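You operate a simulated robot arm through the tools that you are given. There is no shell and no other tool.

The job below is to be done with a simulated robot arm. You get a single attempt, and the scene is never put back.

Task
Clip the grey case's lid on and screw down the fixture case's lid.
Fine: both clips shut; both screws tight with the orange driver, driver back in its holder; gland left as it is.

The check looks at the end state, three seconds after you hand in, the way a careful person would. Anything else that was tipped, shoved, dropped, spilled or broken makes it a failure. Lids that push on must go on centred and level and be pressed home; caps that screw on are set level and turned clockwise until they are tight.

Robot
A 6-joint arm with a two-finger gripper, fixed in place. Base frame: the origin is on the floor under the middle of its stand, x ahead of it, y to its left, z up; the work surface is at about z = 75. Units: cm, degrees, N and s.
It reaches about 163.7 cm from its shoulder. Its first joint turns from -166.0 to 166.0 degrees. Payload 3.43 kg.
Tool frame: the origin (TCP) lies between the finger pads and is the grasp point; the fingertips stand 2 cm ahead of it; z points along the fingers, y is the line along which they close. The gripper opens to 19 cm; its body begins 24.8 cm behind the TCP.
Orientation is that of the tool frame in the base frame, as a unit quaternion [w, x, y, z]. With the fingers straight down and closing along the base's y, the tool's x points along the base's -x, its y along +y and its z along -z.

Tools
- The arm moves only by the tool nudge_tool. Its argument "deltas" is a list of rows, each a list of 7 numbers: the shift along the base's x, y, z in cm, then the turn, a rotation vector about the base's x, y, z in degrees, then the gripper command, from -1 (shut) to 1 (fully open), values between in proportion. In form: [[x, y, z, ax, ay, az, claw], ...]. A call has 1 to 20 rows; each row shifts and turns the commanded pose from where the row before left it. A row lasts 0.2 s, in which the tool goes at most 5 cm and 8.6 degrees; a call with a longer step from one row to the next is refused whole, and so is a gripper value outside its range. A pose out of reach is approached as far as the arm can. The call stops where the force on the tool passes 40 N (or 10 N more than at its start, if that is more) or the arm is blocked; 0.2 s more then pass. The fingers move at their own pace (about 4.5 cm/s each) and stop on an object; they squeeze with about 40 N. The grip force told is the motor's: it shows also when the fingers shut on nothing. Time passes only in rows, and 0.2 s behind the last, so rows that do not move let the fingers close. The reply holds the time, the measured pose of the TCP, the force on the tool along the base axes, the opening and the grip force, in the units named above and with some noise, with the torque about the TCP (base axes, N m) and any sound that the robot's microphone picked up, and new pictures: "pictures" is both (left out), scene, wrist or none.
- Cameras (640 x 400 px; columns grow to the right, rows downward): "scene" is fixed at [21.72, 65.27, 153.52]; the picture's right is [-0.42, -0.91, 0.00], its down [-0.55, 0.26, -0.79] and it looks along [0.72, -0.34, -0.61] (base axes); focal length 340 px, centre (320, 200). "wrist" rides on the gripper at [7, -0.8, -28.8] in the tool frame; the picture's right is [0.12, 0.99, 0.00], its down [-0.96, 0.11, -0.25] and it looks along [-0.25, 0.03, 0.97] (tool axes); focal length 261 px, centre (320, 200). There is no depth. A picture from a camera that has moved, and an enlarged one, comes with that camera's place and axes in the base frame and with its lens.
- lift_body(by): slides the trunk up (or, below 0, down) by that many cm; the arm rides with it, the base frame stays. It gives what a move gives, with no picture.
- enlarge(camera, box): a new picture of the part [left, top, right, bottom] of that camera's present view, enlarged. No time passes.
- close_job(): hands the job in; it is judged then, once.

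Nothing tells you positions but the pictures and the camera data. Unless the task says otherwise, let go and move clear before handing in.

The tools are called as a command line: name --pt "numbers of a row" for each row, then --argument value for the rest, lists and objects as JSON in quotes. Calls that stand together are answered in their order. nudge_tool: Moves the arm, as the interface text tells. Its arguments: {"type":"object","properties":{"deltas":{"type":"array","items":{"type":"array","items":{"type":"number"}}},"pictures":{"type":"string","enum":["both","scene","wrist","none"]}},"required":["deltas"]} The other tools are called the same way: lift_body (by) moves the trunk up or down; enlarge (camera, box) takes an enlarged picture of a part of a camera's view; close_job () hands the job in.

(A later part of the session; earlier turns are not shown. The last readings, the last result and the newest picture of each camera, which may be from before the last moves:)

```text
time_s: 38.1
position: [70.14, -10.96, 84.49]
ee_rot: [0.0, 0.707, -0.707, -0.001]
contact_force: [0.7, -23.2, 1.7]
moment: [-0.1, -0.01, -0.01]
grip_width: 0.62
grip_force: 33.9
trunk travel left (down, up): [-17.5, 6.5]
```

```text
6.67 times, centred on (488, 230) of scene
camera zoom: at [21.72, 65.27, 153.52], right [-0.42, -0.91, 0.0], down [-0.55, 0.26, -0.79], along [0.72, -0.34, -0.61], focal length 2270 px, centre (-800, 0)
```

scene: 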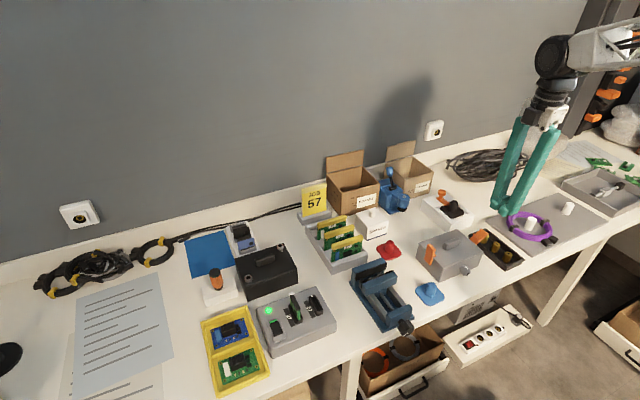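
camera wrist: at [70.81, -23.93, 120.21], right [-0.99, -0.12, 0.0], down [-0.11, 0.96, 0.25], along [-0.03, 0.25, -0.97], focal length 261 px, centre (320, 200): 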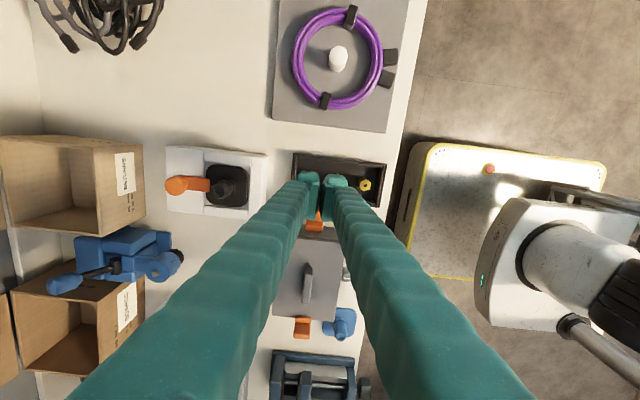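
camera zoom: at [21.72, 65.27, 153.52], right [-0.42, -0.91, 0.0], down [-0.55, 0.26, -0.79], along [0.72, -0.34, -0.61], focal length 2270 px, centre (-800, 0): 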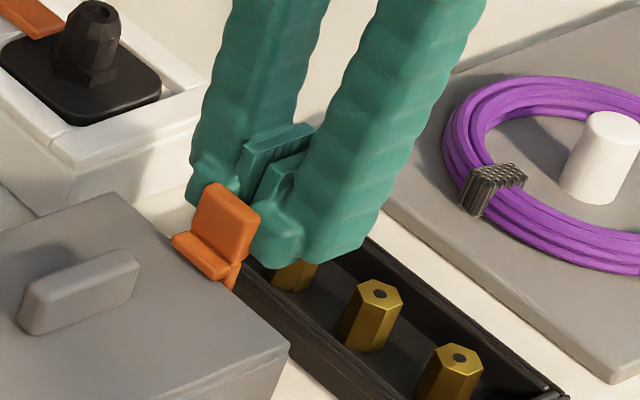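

The push is at 23 N against the stop. One more small push, then I'll back off and look.

nudge_tool --pt "0 0.12 0 0 0 0 -1" --pt "0 0 0 0 0 0 -1" --pictures "none"

nudge_tool --pt "0 -0.6 0 0 0 0 -1" --pt "0 -1.5 0 0 0 0 -1" --pt "0 -1.5 1 0 0 0 -1" --pt "0 -1.0 4 0 0 0 -1" --pt "0 0 5 0 0 0 -1" --pt "0 0 3 0 0 0 -1" --pt "0 0 0 0 0 0 -1" --pictures "none"

enlarge --camera "scene" --box '[408, 215, 504, 275]'

enlarge --camera "wrist" --box '[200, 160, 440, 310]'

```text
time_s: 38.8
position: [70.03, -10.93, 84.6]
ee_rot: [0.001, 0.709, -0.706, 0.001]
contact_force: [-5.1, -37.3, 0.2]
moment: [-0.24, 0.04, 0.01]
grip_width: 0.58
grip_force: 34.2
trunk travel left (down, up): [-17.5, 6.5]
stopped in row 2: the force on the tool passed its limit at 41 N (the readings are from after the stop); the commanded pose is now the measured one
```

```text
time_s: 40.4
position: [70.05, -15.08, 97.42]
ee_rot: [0.001, 0.708, -0.706, -0.001]
contact_force: [-0.2, -0.2, 0.2]
moment: [0.04, -0.01, -0.03]
grip_width: 0.0
grip_force: 34.4
trunk travel left (down, up): [-17.5, 6.5]
```

```text
6.67 times, centred on (456, 245) of scene
camera zoom: at [21.72, 65.27, 153.52], right [-0.42, -0.91, 0.0], down [-0.55, 0.26, -0.79], along [0.72, -0.34, -0.61], focal length 2270 px, centre (-587, -100)
```

zoom: 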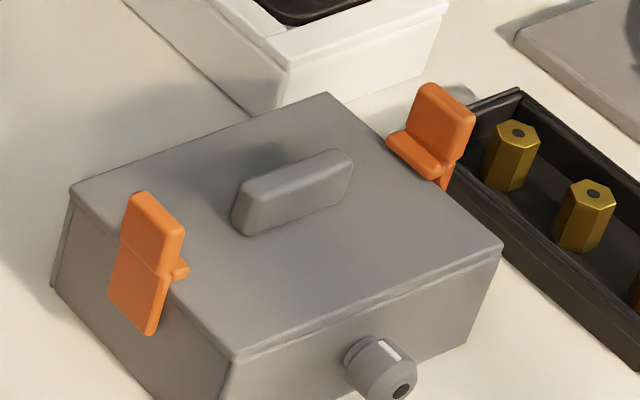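

```text
2.67 times, centred on (320, 235) of wrist
camera zoom: at [70.98, -22.23, 126.21], right [-0.99, -0.12, 0.0], down [-0.12, 0.96, 0.25], along [-0.03, 0.25, -0.97], focal length 695 px, centre (320, 107)
```

zoom: 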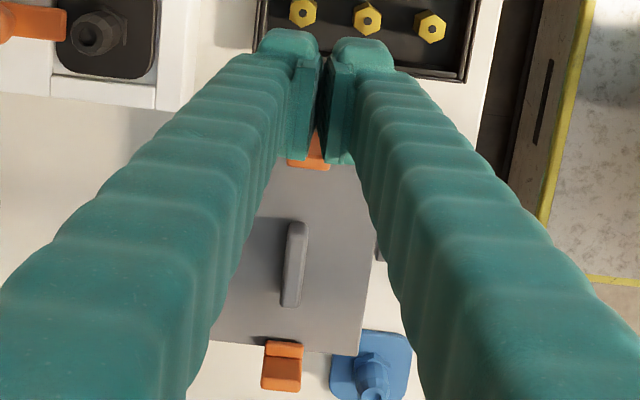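

Both clips stand upright over the lid, and the case hasn't shifted. I'll zoom right in to judge whether they are fully closed.

enlarge --camera "scene" --box '[418, 238, 450, 258]'

enlarge --camera "scene" --box '[458, 224, 490, 244]'

```text
16.00 times, centred on (434, 248) of scene
camera zoom: at [21.72, 65.27, 153.52], right [-0.42, -0.91, 0.0], down [-0.55, 0.26, -0.79], along [0.72, -0.34, -0.61], focal length 5448 px, centre (-1504, -568)
```

zoom: 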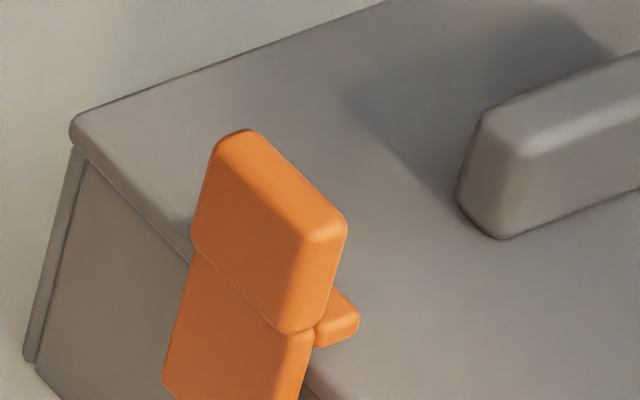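

```text
16.00 times, centred on (474, 234) of scene
camera zoom: at [21.72, 65.27, 153.52], right [-0.42, -0.91, 0.0], down [-0.55, 0.26, -0.79], along [0.72, -0.34, -0.61], focal length 5448 px, centre (-2144, -344)
```

zoom: 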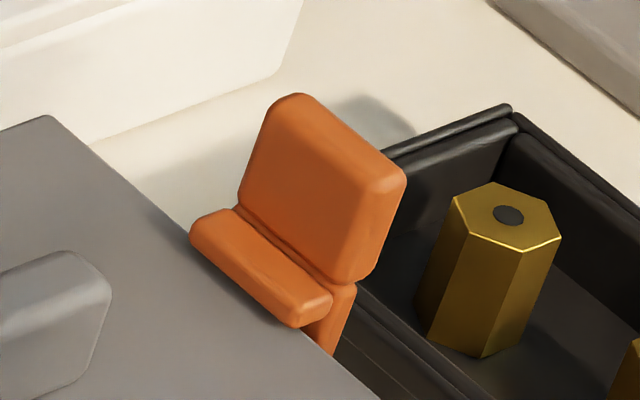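

Both clips look closed. Next is the driver: from the pictures I take it to be at about (85, 65), with the black case's screws near (83.7, 57.4) and (90.6, 45.5). I'll move up and over to look.

nudge_tool --pt "0 0 4 0 0 0 -1" --pt "0 0 4 0 0 0 -1" --pt "0.8 4.5 0 0 0 0 -1" --pt "0.8 4.7 0 0 0 0 -1" --pt "0.8 4.7 0 0 0 0 -1" --pt "0.8 4.7 0 0 0 0 -1" --pt "0.8 4.7 0 0 0 0 -1" --pt "0.8 4.7 0 0 0 0 -1" --pt "0.8 4.7 0 0 0 0 -1" --pt "0.8 4.7 0 0 0 0 -1" --pt "0.8 4.7 0 0 0 0 -1" --pt "0.8 4.7 0 0 0 0 -1" --pt "0.8 4.7 0 0 0 0 -1" --pt "0.8 4.7 0 0 0 0 -1" --pt "0.4 3 0 0 0 0 -1" --pt "0 0 0 0 0 0 -1" --pictures "both"

```text
time_s: 43.8
position: [80.23, 44.09, 105.58]
ee_rot: [0.0, 0.708, -0.706, -0.001]
contact_force: [0.9, 0.0, -0.5]
moment: [-0.01, 0.01, 0.01]
grip_width: 0.0
grip_force: 35.1
trunk travel left (down, up): [-17.5, 6.5]
camera wrist: at [81.05, 37.1, 134.13], right [-0.99, -0.12, 0.0], down [-0.12, 0.96, 0.25], along [-0.03, 0.25, -0.97], focal length 261 px, centre (320, 200)
```

scene: 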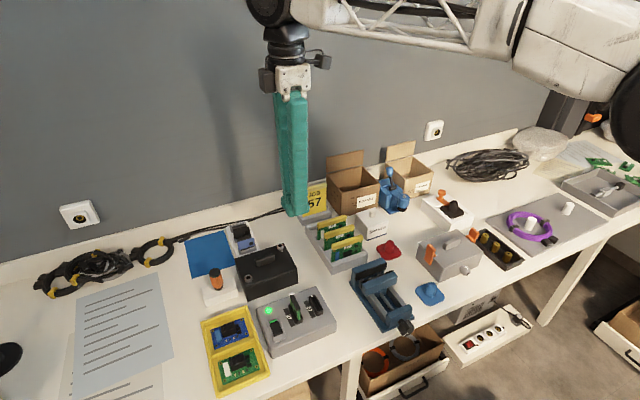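
wrist: 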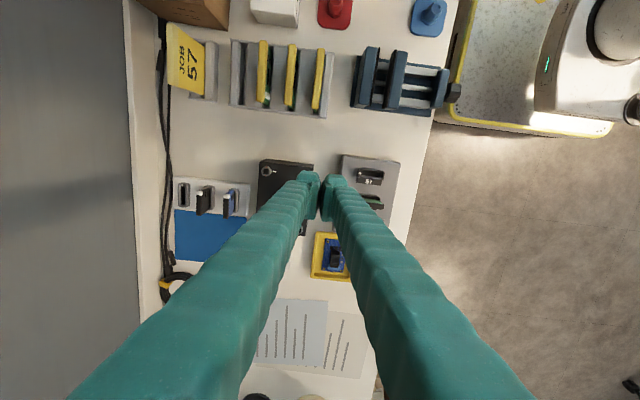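

The closed fingers hide the case. I'll open them and move over to look between them.

nudge_tool --pt "1 4 0 0 0 0 1" --pt "1 4 0 0 0 0 1" --pt "1 4 0 0 0 0 1" --pt "1 0 0 0 0 0 1" --pt "0 0 0 0 0 0 1" --pt "0 0 0 0 0 0 1" --pt "0 0 0 0 0 0 1" --pt "0 0 0 0 0 0 1" --pictures "both"

enlarge --camera "wrist" --box '[240, 100, 400, 200]'

enlarge --camera "wrist" --box '[240, 180, 400, 280]'

```text
time_s: 45.6
position: [84.3, 56.15, 105.51]
ee_rot: [0.0, 0.708, -0.706, 0.0]
contact_force: [-0.3, 1.0, -0.7]
moment: [-0.03, -0.01, 0.02]
grip_width: 15.98
grip_force: 0.0
trunk travel left (down, up): [-17.5, 6.5]
camera wrist: at [85.13, 49.06, 134.15], right [-0.99, -0.12, 0.0], down [-0.12, 0.96, 0.25], along [-0.03, 0.25, -0.97], focal length 261 px, centre (320, 200)
```

scene: 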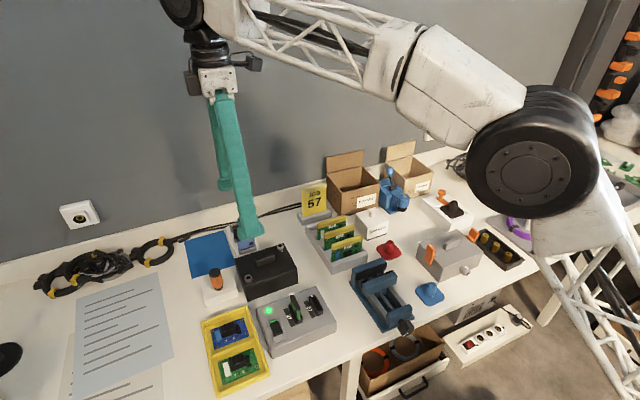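
wrist: 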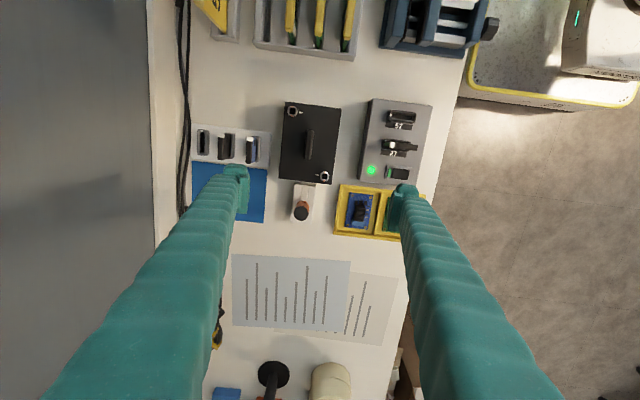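

```text
4.00 times, centred on (320, 150) of wrist
camera zoom: at [85.13, 49.06, 134.15], right [-0.99, -0.12, 0.0], down [-0.12, 0.96, 0.25], along [-0.03, 0.25, -0.97], focal length 1043 px, centre (320, 400)
```

zoom: 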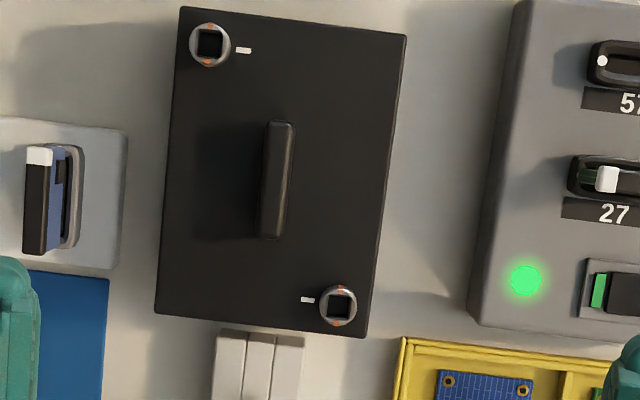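

```text
4.00 times, centred on (320, 230) of wrist
camera zoom: at [85.13, 49.06, 134.15], right [-0.99, -0.12, 0.0], down [-0.12, 0.96, 0.25], along [-0.03, 0.25, -0.97], focal length 1043 px, centre (320, 80)
```

zoom: 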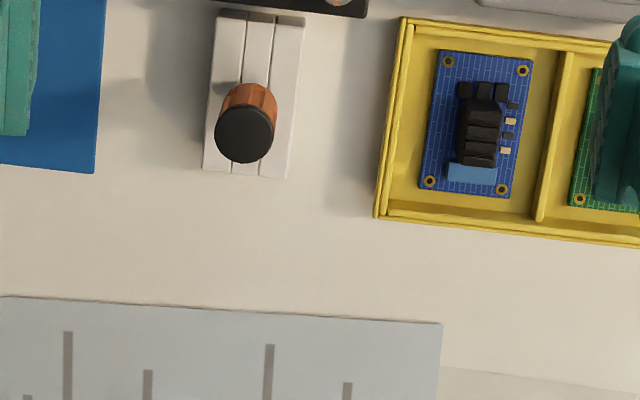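

I have a clear view now. The screws have square sockets with orange marks on their heads and white marks on the lid, and the driver stands upright in the white block. I'll zoom in for detail.

enlarge --camera "wrist" --box '[280, 100, 304, 115]'

enlarge --camera "wrist" --box '[312, 168, 336, 183]'

enlarge --camera "wrist" --box '[282, 180, 322, 205]'

enlarge --camera "scene" --box '[198, 260, 246, 290]'

enlarge --camera "scene" --box '[236, 236, 300, 306]'

```text
16.00 times, centred on (292, 108) of wrist
camera zoom: at [85.13, 49.06, 134.15], right [-0.99, -0.12, 0.0], down [-0.12, 0.96, 0.25], along [-0.03, 0.25, -0.97], focal length 4170 px, centre (768, 1680)
```

zoom: 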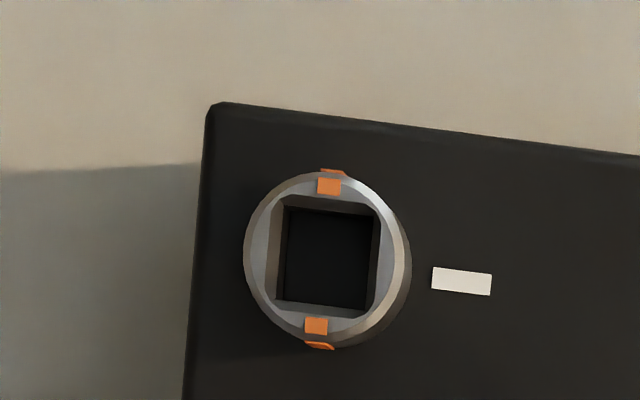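

```text
16.00 times, centred on (324, 176) of wrist
camera zoom: at [85.13, 49.06, 134.15], right [-0.99, -0.12, 0.0], down [-0.12, 0.96, 0.25], along [-0.03, 0.25, -0.97], focal length 4170 px, centre (256, 592)
```

zoom: 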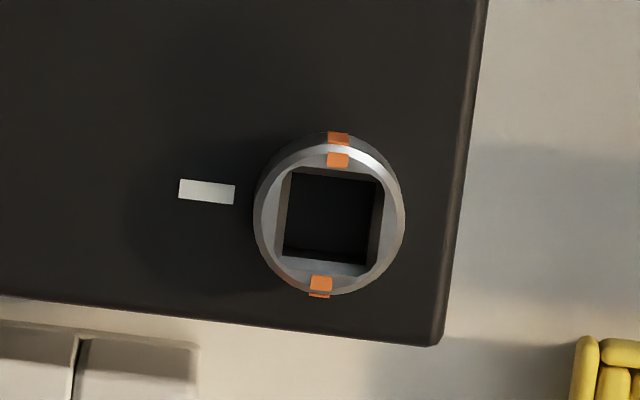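

```text
16.00 times, centred on (302, 192) of wrist
camera zoom: at [85.13, 49.06, 134.15], right [-0.99, -0.12, 0.0], down [-0.12, 0.96, 0.25], along [-0.03, 0.25, -0.97], focal length 4170 px, centre (608, 320)
```

zoom: 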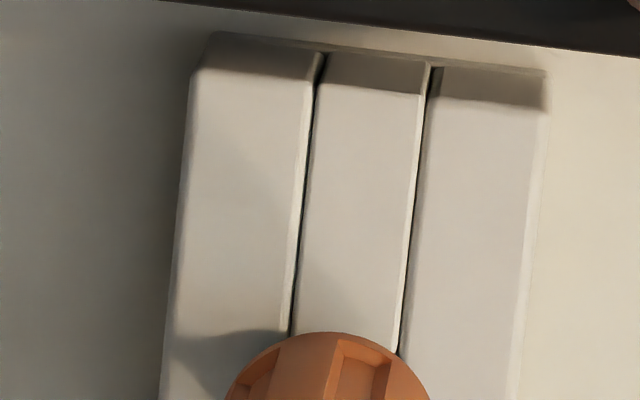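

```text
13.33 times, centred on (222, 275) of scene
camera zoom: at [21.72, 65.27, 153.52], right [-0.42, -0.91, 0.0], down [-0.55, 0.26, -0.79], along [0.72, -0.34, -0.61], focal length 4540 px, centre (1627, -800)
```

zoom: 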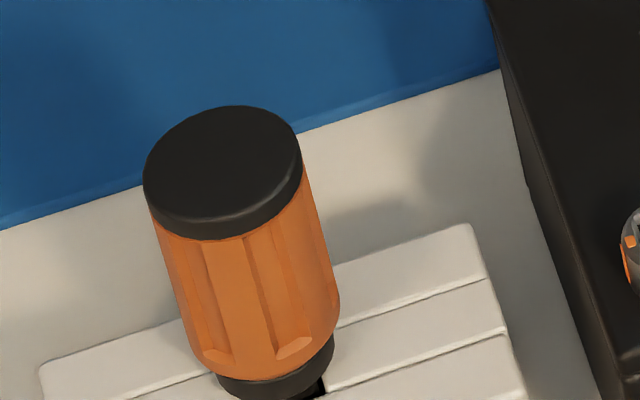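

```text
5.71 times, centred on (268, 271) of scene
camera zoom: at [21.72, 65.27, 153.52], right [-0.42, -0.91, 0.0], down [-0.55, 0.26, -0.79], along [0.72, -0.34, -0.61], focal length 1946 px, centre (617, -206)
```

zoom: 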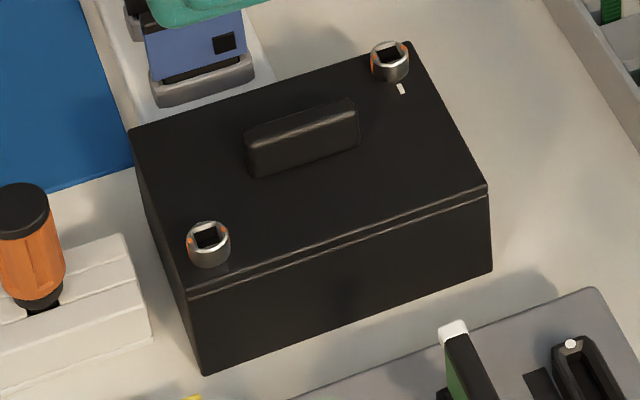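

The driver's cap is centred at about (87.0, 65.05), with its top near z=84.4 and its handle about 3 cm thick. I'll move above it with the fingers set to about 7 cm and check.

nudge_tool --pt "0.7 2.2 0 0 0 0 -0.2" --pt "0.7 2.2 0 0 0 0 -0.2" --pt "0.7 2.2 0 0 0 0 -0.2" --pt "0.6 2.3 0 0 0 0 -0.2" --pt "0 0 -4 0 0 0 -0.2" --pt "0 0 -4 0 0 0 -0.2" --pt "0 0 -4 0 0 0 -0.2" --pt "0 0 0 0 0 0 -0.2" --pictures "both"

enlarge --camera "wrist" --box '[240, 130, 400, 230]'

enlarge --camera "scene" --box '[176, 235, 272, 295]'

```text
time_s: 47.4
position: [86.05, 64.41, 92.87]
ee_rot: [0.0, 0.709, -0.705, 0.0]
contact_force: [0.5, -0.5, 0.3]
moment: [0.04, 0.01, 0.0]
grip_width: 7.59
grip_force: 0.0
out of reach, approached as far as the arm can: row 4
trunk travel left (down, up): [-17.5, 6.5]
camera wrist: at [86.89, 57.28, 121.65], right [-0.99, -0.12, 0.0], down [-0.12, 0.96, 0.25], along [-0.03, 0.25, -0.97], focal length 261 px, centre (320, 200)
```

scene: 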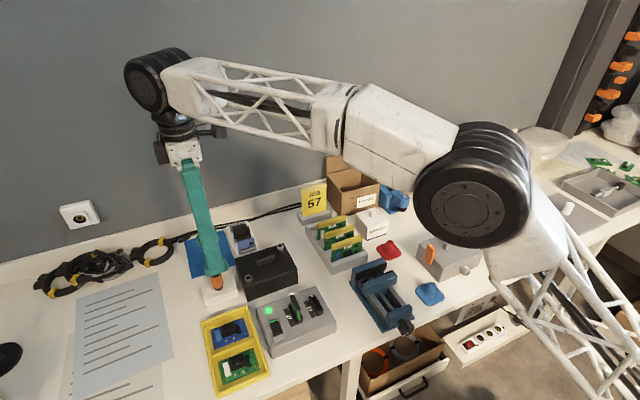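
wrist: 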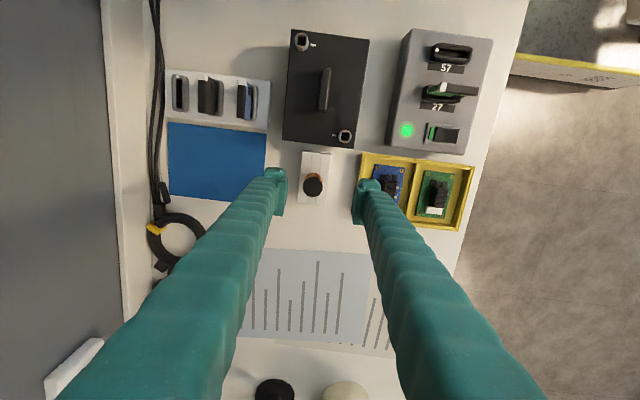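

```text
4.00 times, centred on (320, 180) of wrist
camera zoom: at [86.89, 57.28, 121.65], right [-0.99, -0.12, 0.0], down [-0.12, 0.96, 0.25], along [-0.03, 0.25, -0.97], focal length 1043 px, centre (320, 280)
```

zoom: 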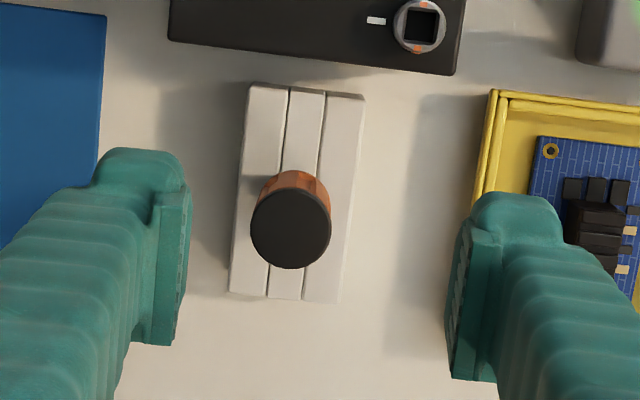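

```text
6.67 times, centred on (224, 265) of scene
camera zoom: at [21.72, 65.27, 153.52], right [-0.42, -0.91, 0.0], down [-0.55, 0.26, -0.79], along [0.72, -0.34, -0.61], focal length 2270 px, centre (960, -233)
```

zoom: 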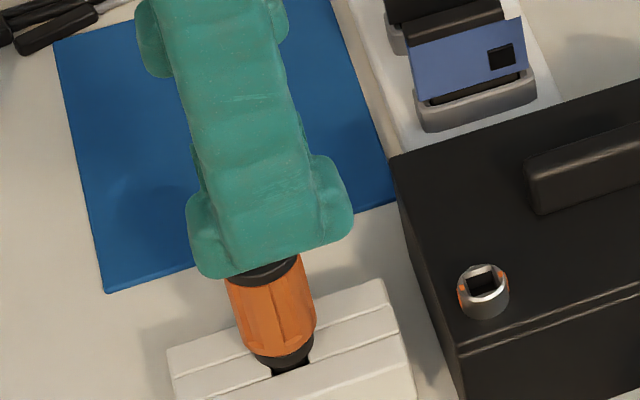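

The arm stopped short by about (0.95, 0.6) cm because the pose was out of reach at that height. It's reachable lower down, so I'll correct while descending.

nudge_tool --pt "0 0 -2 0 0 0 -0.2" --pt "0.5 0.3 -1 0 0 0 -0.2" --pt "0.45 0.3 -1 0 0 0 -0.2" --pt "0 0 0 0 0 0 -0.2" --pictures "none"

enlarge --camera "wrist" --box '[240, 130, 400, 230]'

enlarge --camera "scene" --box '[176, 235, 272, 295]'

```text
time_s: 48.4
position: [87.06, 64.9, 89.0]
ee_rot: [0.0, 0.707, -0.707, 0.001]
contact_force: [0.4, 0.0, 0.2]
moment: [0.01, -0.04, -0.03]
grip_width: 7.59
grip_force: 0.1
trunk travel left (down, up): [-17.5, 6.5]
```

```text
4.00 times, centred on (320, 180) of wrist
camera zoom: at [87.83, 57.9, 117.67], right [-0.99, -0.12, 0.0], down [-0.12, 0.96, 0.25], along [-0.03, 0.25, -0.97], focal length 1043 px, centre (320, 280)
```

zoom: 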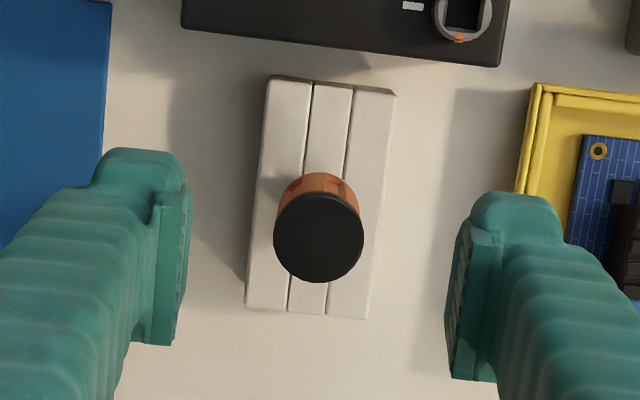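

```text
6.67 times, centred on (224, 265) of scene
camera zoom: at [21.72, 65.27, 153.52], right [-0.42, -0.91, 0.0], down [-0.55, 0.26, -0.79], along [0.72, -0.34, -0.61], focal length 2270 px, centre (960, -233)
```

zoom: 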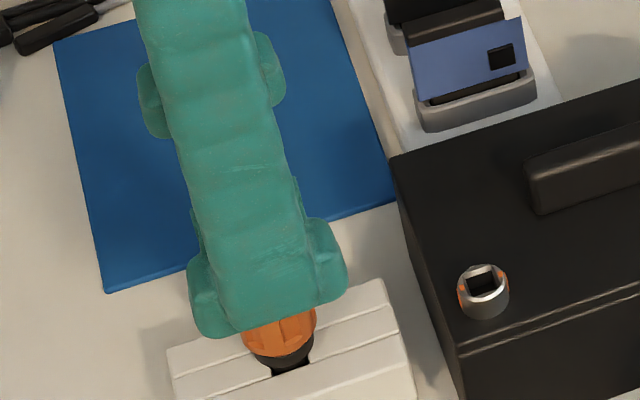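

The cap is centred between the fingers to within a millimetre. I'll go straight down around the handle.

nudge_tool --pt "0 0.08 -2.5 0 0 0 -0.2" --pt "0 0 -2.5 0 0 0 -0.2" --pt "0 0 -1.5 0 0 0 -0.2" --pt "0 0 -0.7 0 0 0 -0.2" --pt "0 0 0 0 0 0 -0.2" --pictures "none"

enlarge --camera "wrist" --box '[240, 130, 400, 230]'

enlarge --camera "scene" --box '[176, 240, 272, 300]'

```text
time_s: 49.6
position: [86.93, 64.91, 81.73]
ee_rot: [0.0, 0.708, -0.706, 0.001]
contact_force: [-0.7, 0.6, 0.9]
moment: [0.04, 0.02, 0.01]
grip_width: 7.61
grip_force: 0.0
trunk travel left (down, up): [-17.5, 6.5]
```

```text
4.00 times, centred on (320, 180) of wrist
camera zoom: at [87.81, 57.88, 110.48], right [-0.99, -0.12, 0.0], down [-0.12, 0.96, 0.25], along [-0.03, 0.25, -0.97], focal length 1043 px, centre (320, 280)
```

zoom: 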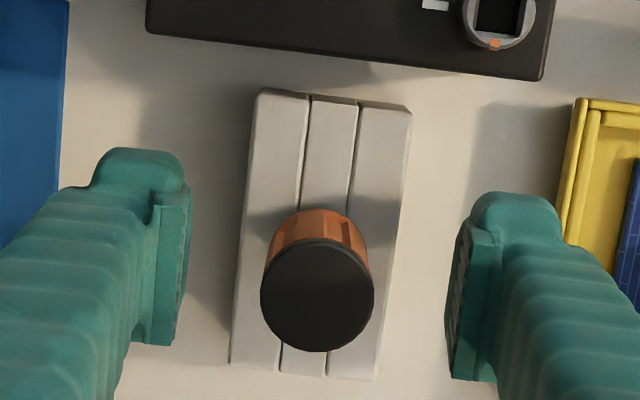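

```text
6.67 times, centred on (224, 270) of scene
camera zoom: at [21.72, 65.27, 153.52], right [-0.42, -0.91, 0.0], down [-0.55, 0.26, -0.79], along [0.72, -0.34, -0.61], focal length 2270 px, centre (960, -267)
```

zoom: 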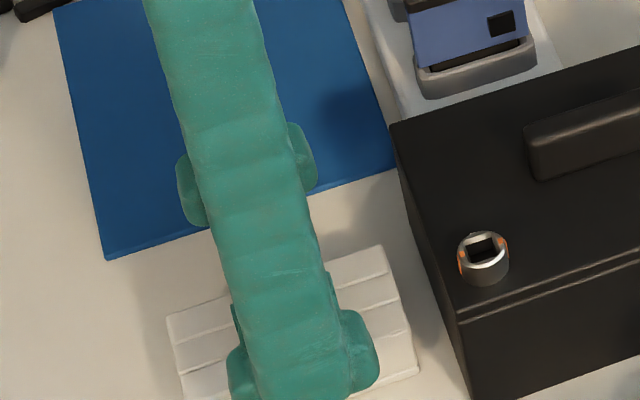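

The fingers straddle the handle. I'll close on it.

nudge_tool --pt "0.05 0.05 0 0 0 0 -0.5" --pt "0 0 0 0 0 0 -0.6" --pt "0 0 0 0 0 0 -1" --pt "0 0 0 0 0 0 -1" --pt "0 0 0 0 0 0 -1" --pictures "none"

enlarge --camera "wrist" --box '[240, 130, 400, 230]'

```text
time_s: 50.8
position: [86.94, 64.89, 81.79]
ee_rot: [0.0, 0.709, -0.706, 0.0]
contact_force: [-0.5, 0.5, -0.1]
moment: [0.02, 0.01, 0.02]
grip_width: 2.79
grip_force: 40.0
trunk travel left (down, up): [-17.5, 6.5]
```

```text
4.00 times, centred on (320, 180) of wrist
camera zoom: at [87.86, 57.95, 110.49], right [-0.99, -0.12, 0.0], down [-0.12, 0.96, 0.25], along [-0.03, 0.25, -0.97], focal length 1043 px, centre (320, 280)
```

zoom: 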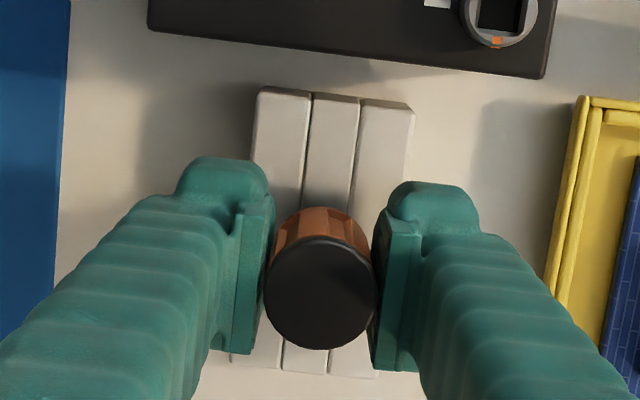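

The handle is gripped at 2.79 cm with the TCP at about (86.94, 64.90, 81.77). I'll lift straight up slowly.

nudge_tool --pt "0 0 0.5 0 0 0 -1" --pt "0 0 1 0 0 0 -1" --pt "0 0 1.5 0 0 0 -1" --pt "0 0 2 0 0 0 -1" --pt "0 0 2 0 0 0 -1" --pt "0 0 2 0 0 0 -1" --pt "0 0 0 0 0 0 -1" --pictures "both"

enlarge --camera "scene" --box '[176, 230, 272, 290]'

enlarge --camera "wrist" --box '[240, 130, 400, 230]'

```text
time_s: 52.4
position: [87.01, 65.11, 90.84]
ee_rot: [0.0, 0.707, -0.707, 0.0]
contact_force: [-0.5, -0.1, 0.0]
moment: [0.03, 0.01, -0.02]
grip_width: 2.8
grip_force: 39.7
trunk travel left (down, up): [-17.5, 6.5]
camera wrist: at [87.88, 58.04, 119.48], right [-0.99, -0.12, 0.0], down [-0.12, 0.96, 0.25], along [-0.03, 0.25, -0.97], focal length 261 px, centre (320, 200)
```

scene: 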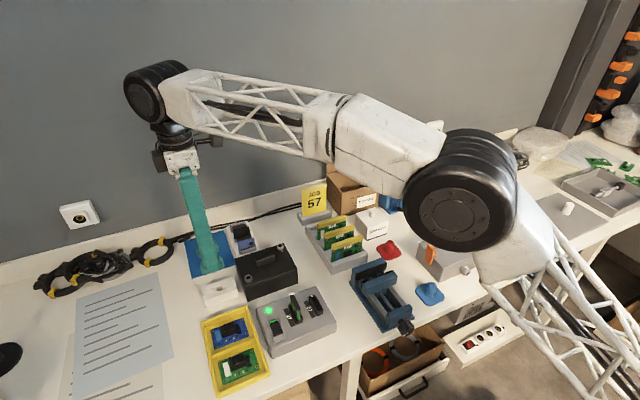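
wrist: 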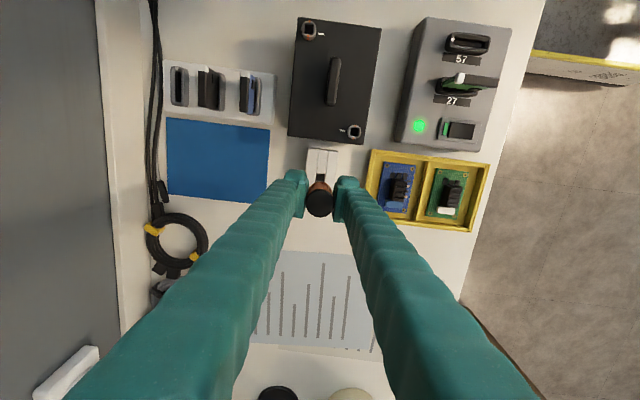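

```text
6.67 times, centred on (224, 260) of scene
camera zoom: at [21.72, 65.27, 153.52], right [-0.42, -0.91, 0.0], down [-0.55, 0.26, -0.79], along [0.72, -0.34, -0.61], focal length 2270 px, centre (960, -200)
```

zoom: 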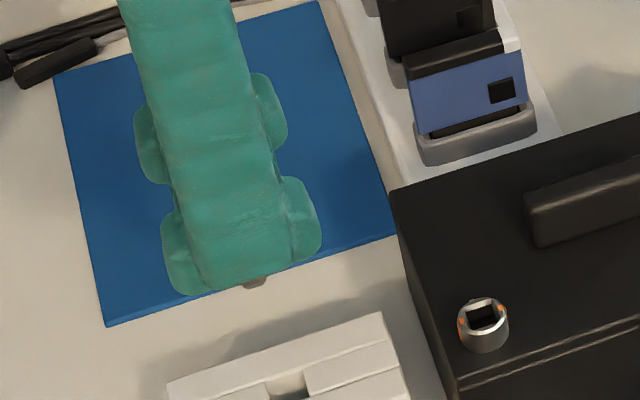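

```text
4.00 times, centred on (320, 180) of wrist
camera zoom: at [87.88, 58.04, 119.48], right [-0.99, -0.12, 0.0], down [-0.12, 0.96, 0.25], along [-0.03, 0.25, -0.97], focal length 1043 px, centre (320, 280)
```

zoom: 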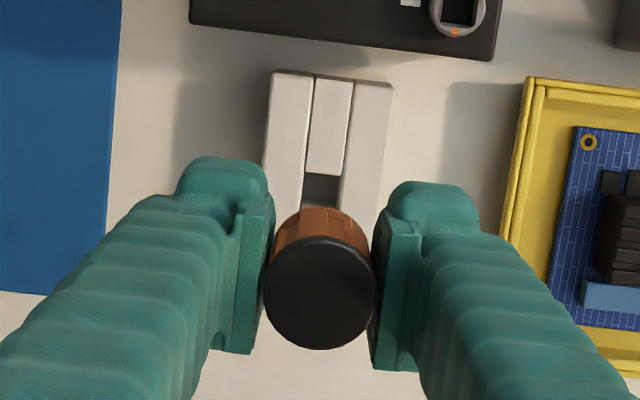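

The driver is out of its square hole and held vertical. I'll move above the nearer screw, at about (83.2, 57.5), staying high enough to see the tip and socket.

nudge_tool --pt "0 0 1.2 0 0 0 -1" --pt "-0.9 -1.9 0 0 0 0 -1" --pt "-0.9 -1.9 0 0 0 0 -1" --pt "-0.9 -1.9 0 0 0 0 -1" --pt "-1.05 -1.85 0 0 0 0 -1" --pt "0 0 0 0 0 0 -1" --pt "0 0 0 0 0 0 -1" --pictures "both"

enlarge --camera "scene" --box '[186, 215, 282, 275]'

enlarge --camera "wrist" --box '[240, 130, 400, 230]'

```text
time_s: 54.0
position: [83.27, 57.39, 92.04]
ee_rot: [0.0, 0.708, -0.706, 0.0]
contact_force: [0.5, 0.1, -0.8]
moment: [0.04, -0.01, -0.01]
grip_width: 2.79
grip_force: 40.1
trunk travel left (down, up): [-17.5, 6.5]
camera wrist: at [84.14, 50.47, 120.72], right [-0.99, -0.12, 0.0], down [-0.12, 0.96, 0.25], along [-0.03, 0.25, -0.97], focal length 261 px, centre (320, 200)
```

scene: 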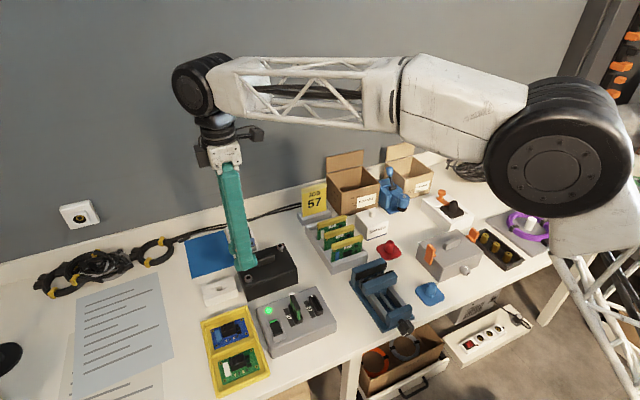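
wrist: 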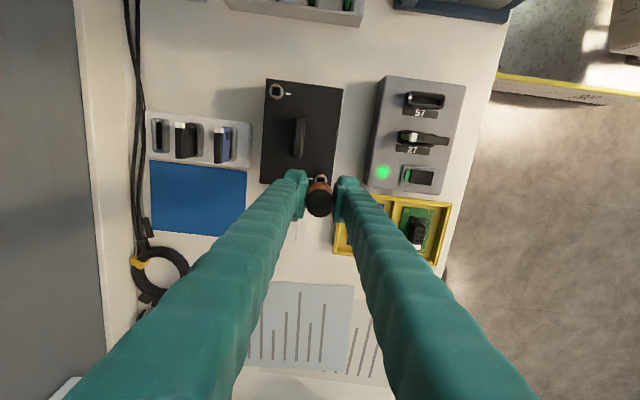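

```text
6.67 times, centred on (234, 245) of scene
camera zoom: at [21.72, 65.27, 153.52], right [-0.42, -0.91, 0.0], down [-0.55, 0.26, -0.79], along [0.72, -0.34, -0.61], focal length 2270 px, centre (893, -100)
```

zoom: 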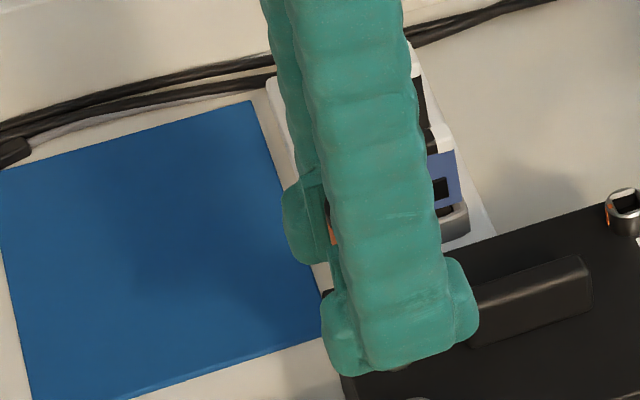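

```text
4.00 times, centred on (320, 180) of wrist
camera zoom: at [84.14, 50.47, 120.72], right [-0.99, -0.12, 0.0], down [-0.12, 0.96, 0.25], along [-0.03, 0.25, -0.97], focal length 1043 px, centre (320, 280)
```

zoom: 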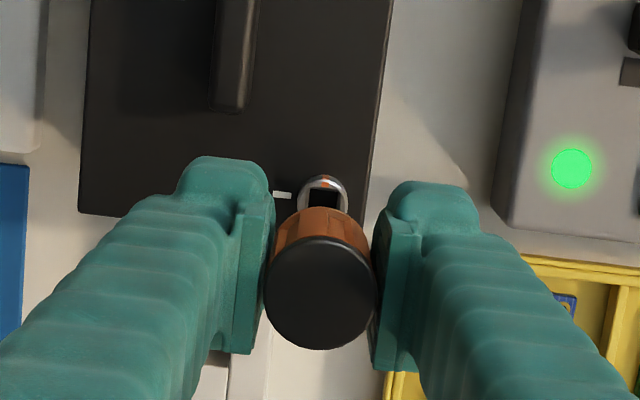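

The screw is visible just past the handle. I'll zoom in to measure its offset from the driver's axis.

enlarge --camera "wrist" --box '[304, 168, 336, 188]'

enlarge --camera "wrist" --box '[262, 76, 302, 101]'

```text
16.00 times, centred on (320, 178) of wrist
camera zoom: at [84.14, 50.47, 120.72], right [-0.99, -0.12, 0.0], down [-0.12, 0.96, 0.25], along [-0.03, 0.25, -0.97], focal length 4170 px, centre (320, 552)
```

zoom: 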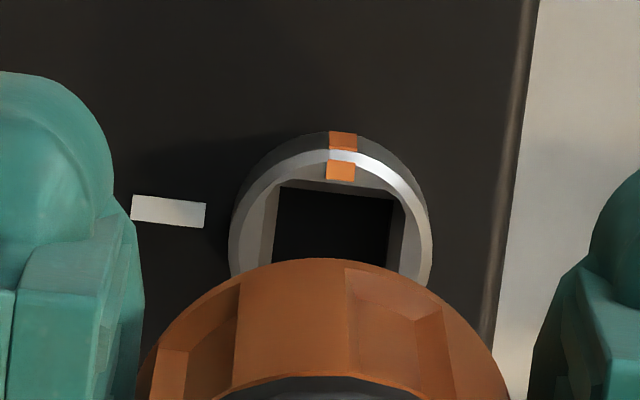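

```text
16.00 times, centred on (282, 88) of wrist
camera zoom: at [84.14, 50.47, 120.72], right [-0.99, -0.12, 0.0], down [-0.12, 0.96, 0.25], along [-0.03, 0.25, -0.97], focal length 4170 px, centre (928, 1984)
```

zoom: 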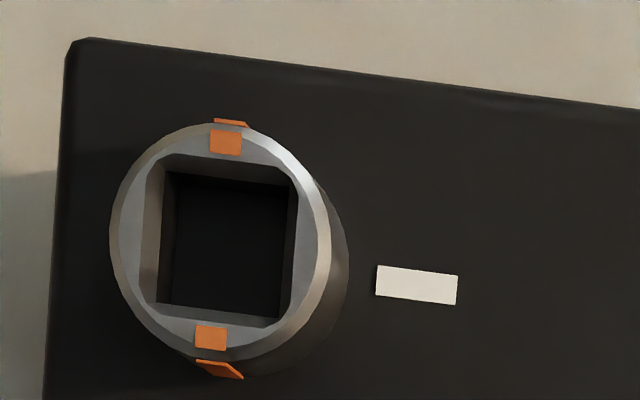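

enlarge --camera "wrist" --box '[296, 178, 344, 208]'

enlarge --camera "wrist" --box '[296, 192, 344, 222]'

```text
13.33 times, centred on (320, 193) of wrist
camera zoom: at [84.14, 50.47, 120.72], right [-0.99, -0.12, 0.0], down [-0.12, 0.96, 0.25], along [-0.03, 0.25, -0.97], focal length 3475 px, centre (320, 293)
```

zoom: 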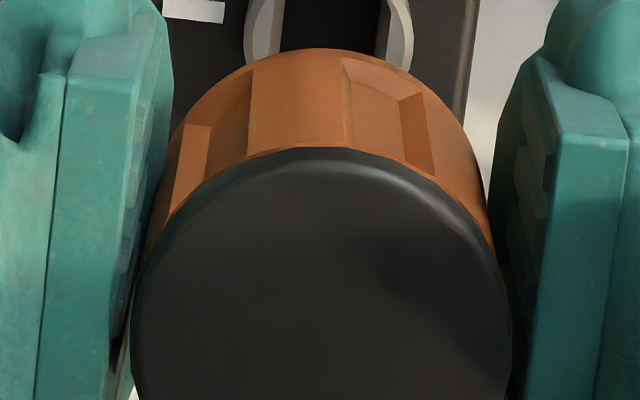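

```text
13.33 times, centred on (320, 207) of wrist
camera zoom: at [84.14, 50.47, 120.72], right [-0.99, -0.12, 0.0], down [-0.12, 0.96, 0.25], along [-0.03, 0.25, -0.97], focal length 3475 px, centre (320, 107)
```

zoom: 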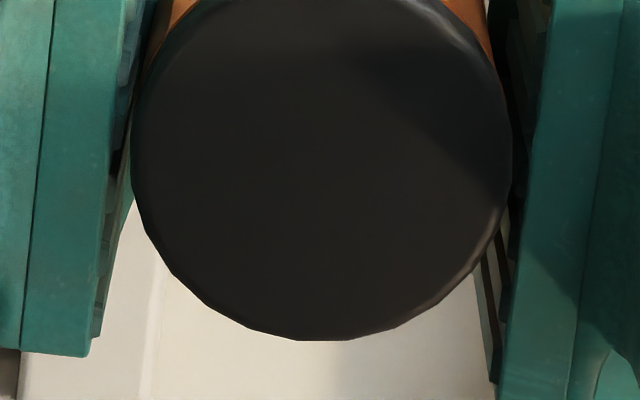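

I'll turn the tool back by 90°, which suits the square tip. The fingers will then sit either side in y and the scene camera can see the tip and the socket.

nudge_tool --pt "0 0 0.5 0 0 -8.5 -1" --pt "0 0 0.5 0 0 -8.5 -1" --pt "0 0 0 0 0 -8.5 -1" --pt "0 0 0 0 0 -8.5 -1" --pt "0 0 0 0 0 -8.5 -1" --pt "0 0 0 0 0 -8.5 -1" --pt "0 0 0 0 0 -8.5 -1" --pt "0 0 0 0 0 -8.5 -1" --pt "0 0 0 0 0 -8.5 -1" --pt "0 0 0 0 0 -8.5 -1" --pt "0 0 0 0 0 -5 -1" --pt "0 0 0 0 0 0 -1" --pictures "both"

enlarge --camera "scene" --box '[206, 225, 286, 275]'

enlarge --camera "wrist" --box '[272, 150, 368, 210]'

```text
time_s: 56.6
position: [83.26, 57.44, 92.95]
ee_rot: [0.0, -0.001, 1.0, 0.0]
contact_force: [-0.4, 0.4, 0.0]
moment: [-0.01, 0.01, 0.02]
grip_width: 2.82
grip_force: 40.3
trunk travel left (down, up): [-17.5, 6.5]
camera wrist: at [76.19, 56.65, 121.68], right [-0.12, 0.99, 0.0], down [0.96, 0.12, 0.25], along [0.25, 0.03, -0.97], focal length 261 px, centre (320, 200)
```

scene: 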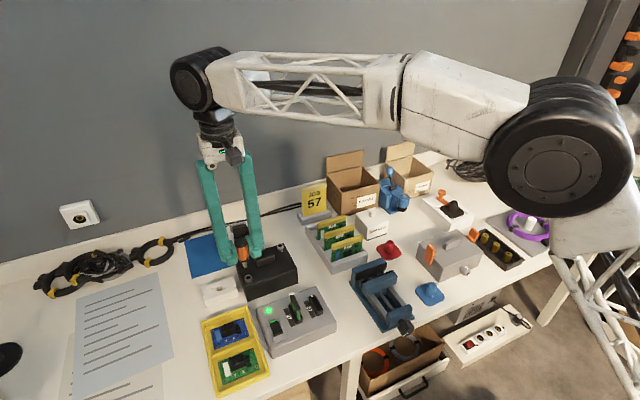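
wrist: 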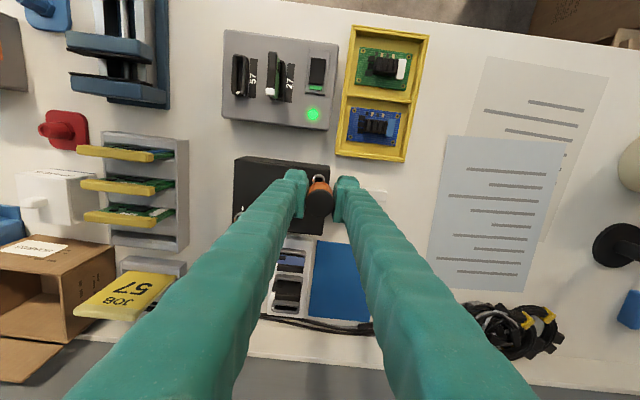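

```text
8.00 times, centred on (246, 250) of scene
camera zoom: at [21.72, 65.27, 153.52], right [-0.42, -0.91, 0.0], down [-0.55, 0.26, -0.79], along [0.72, -0.34, -0.61], focal length 2724 px, centre (912, -200)
```

zoom: 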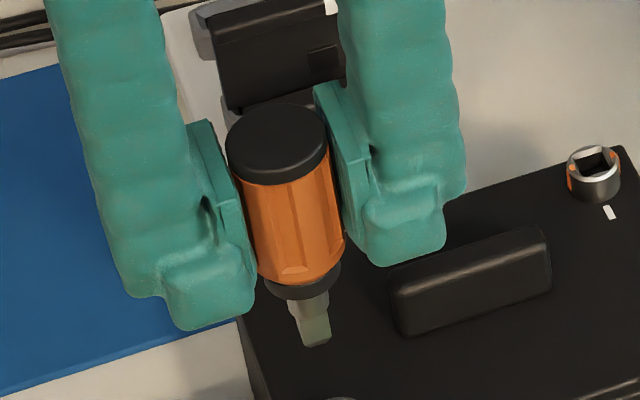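

```text
6.67 times, centred on (320, 180) of wrist
camera zoom: at [76.19, 56.65, 121.68], right [-0.12, 0.99, 0.0], down [0.96, 0.12, 0.25], along [0.25, 0.03, -0.97], focal length 1738 px, centre (320, 333)
```

zoom: 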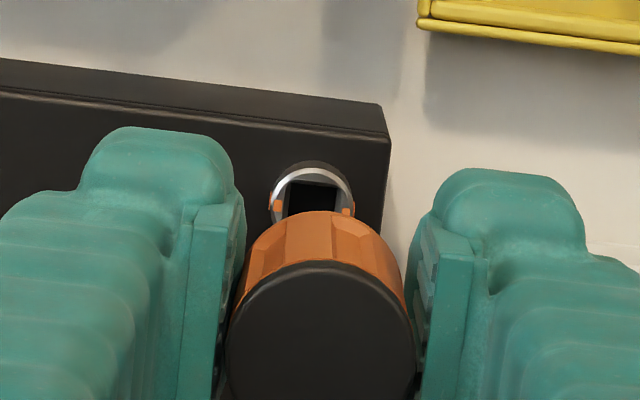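

The tip is now visible: a square shank about 3.3 cm long, reaching about 6.9 cm below the TCP. I'll lower until it is just above the socket and check the alignment in both cameras.

nudge_tool --pt "0 0 -1.5 0 0 0 -1" --pt "0 0 -1.2 0 0 0 -1" --pt "0 0 0 0 0 0 -1" --pictures "none"

enlarge --camera "scene" --box '[228, 258, 268, 283]'

enlarge --camera "wrist" --box '[296, 160, 344, 190]'

```text
time_s: 57.4
position: [83.21, 57.53, 90.31]
ee_rot: [0.0, -0.001, 1.0, -0.001]
contact_force: [0.1, -0.8, -0.9]
moment: [0.03, 0.04, 0.01]
grip_width: 2.78
grip_force: 40.7
trunk travel left (down, up): [-17.5, 6.5]
```

```text
16.00 times, centred on (248, 270) of scene
camera zoom: at [21.72, 65.27, 153.52], right [-0.42, -0.91, 0.0], down [-0.55, 0.26, -0.79], along [0.72, -0.34, -0.61], focal length 5448 px, centre (1472, -928)
```

zoom: 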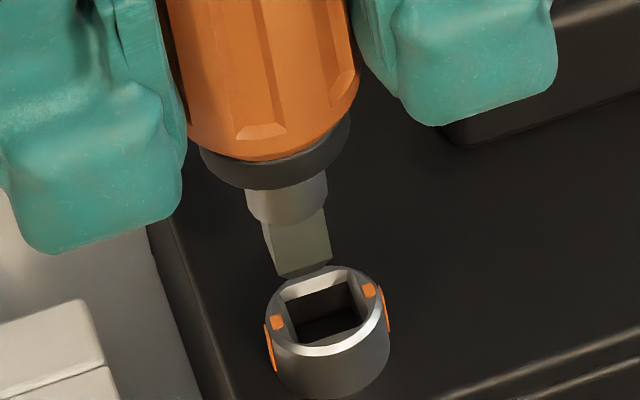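

```text
13.33 times, centred on (320, 175) of wrist
camera zoom: at [76.2, 56.66, 118.96], right [-0.12, 0.99, 0.0], down [0.96, 0.12, 0.25], along [0.25, 0.03, -0.97], focal length 3475 px, centre (320, 533)
```

zoom: 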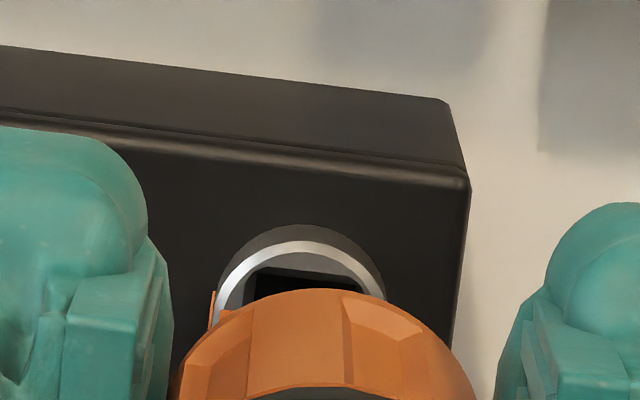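

The square is aligned in rotation with the socket. Both cameras put the tip off by about (-0.08, -0.21) cm, so I'll correct that and look again.

nudge_tool --pt "-0.08 -0.21 0 0 0 0 -1" --pt "0 0 0 0 0 0 -1" --pt "0 0 0 0 0 0 -1" --pictures "none"

enlarge --camera "scene" --box '[232, 263, 264, 283]'

enlarge --camera "wrist" --box '[296, 160, 344, 190]'

```text
time_s: 58.2
position: [83.22, 57.29, 90.26]
ee_rot: [0.0, 0.0, 1.0, -0.001]
contact_force: [0.5, 0.7, -0.2]
moment: [-0.01, 0.0, 0.0]
grip_width: 2.8
grip_force: 40.2
trunk travel left (down, up): [-17.5, 6.5]
```

```text
16.00 times, centred on (248, 273) of scene
camera zoom: at [21.72, 65.27, 153.52], right [-0.42, -0.91, 0.0], down [-0.55, 0.26, -0.79], along [0.72, -0.34, -0.61], focal length 5448 px, centre (1472, -968)
```

zoom: 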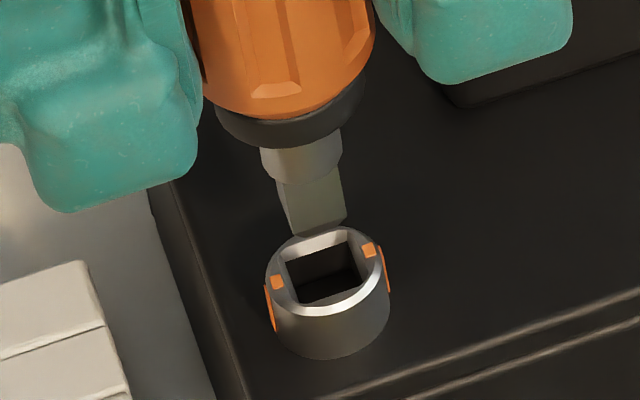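

```text
13.33 times, centred on (320, 175) of wrist
camera zoom: at [76.12, 56.44, 118.97], right [-0.12, 0.99, 0.0], down [0.96, 0.12, 0.25], along [0.25, 0.03, -0.97], focal length 3475 px, centre (320, 533)
```

zoom: 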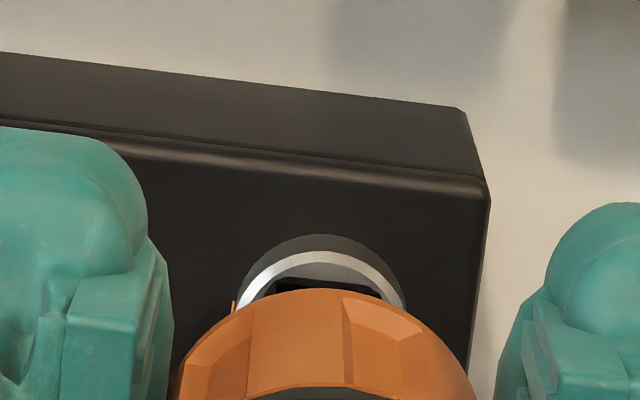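

The ring and the driver's axis now coincide in the wrist view, and the scene view agrees. I'll lower gently and watch the force.

nudge_tool --pt "0 0 -0.4 0 0 0 -1" --pt "0 0 -0.4 0 0 0 -1" --pt "0 0 -0.3 0 0 0 -1" --pt "0 0 0 0 0 0 -1" --pictures "none"

enlarge --camera "scene" --box '[232, 263, 264, 283]'

```text
time_s: 59.2
position: [83.2, 57.17, 89.14]
ee_rot: [0.0, 0.0, 1.0, -0.001]
contact_force: [-0.9, -0.5, 0.0]
moment: [-0.01, -0.02, 0.01]
grip_width: 2.78
grip_force: 40.5
trunk travel left (down, up): [-17.5, 6.5]
```

```text
16.00 times, centred on (248, 273) of scene
camera zoom: at [21.72, 65.27, 153.52], right [-0.42, -0.91, 0.0], down [-0.55, 0.26, -0.79], along [0.72, -0.34, -0.61], focal length 5448 px, centre (1472, -968)
```

zoom: 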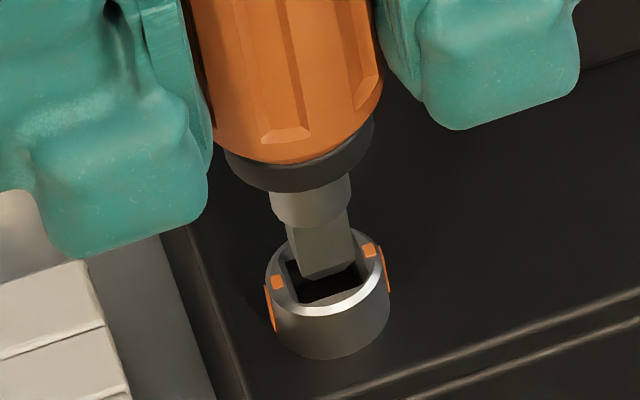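

The tip is lined up over the square opening with even margins. I'll lower it into the socket.

nudge_tool --pt "0 0.03 -0.3 0 0 0 -1" --pt "0 0 -0.3 0 0 0 -1" --pt "0 0 -0.2 0 0 0 -1" --pt "0 0 0 0 0 0 -1" --pictures "none"

enlarge --camera "scene" --box '[232, 263, 264, 283]'

```text
time_s: 60.2
position: [83.26, 57.34, 88.41]
ee_rot: [0.0, 0.0, 1.0, 0.0]
contact_force: [0.4, 0.6, -0.1]
moment: [0.01, 0.04, 0.01]
grip_width: 2.81
grip_force: 39.8
trunk travel left (down, up): [-17.5, 6.5]
```

```text
16.00 times, centred on (248, 273) of scene
camera zoom: at [21.72, 65.27, 153.52], right [-0.42, -0.91, 0.0], down [-0.55, 0.26, -0.79], along [0.72, -0.34, -0.61], focal length 5448 px, centre (1472, -968)
```

zoom: 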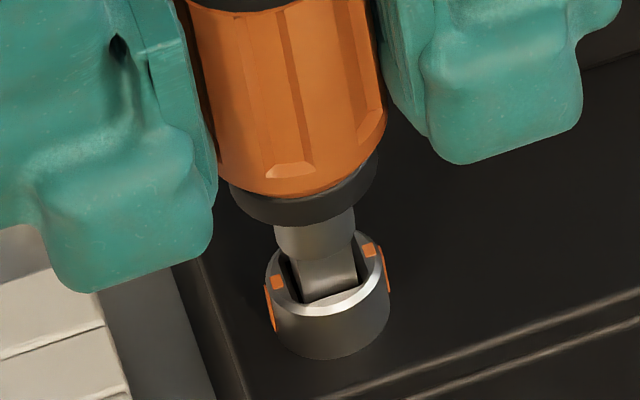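

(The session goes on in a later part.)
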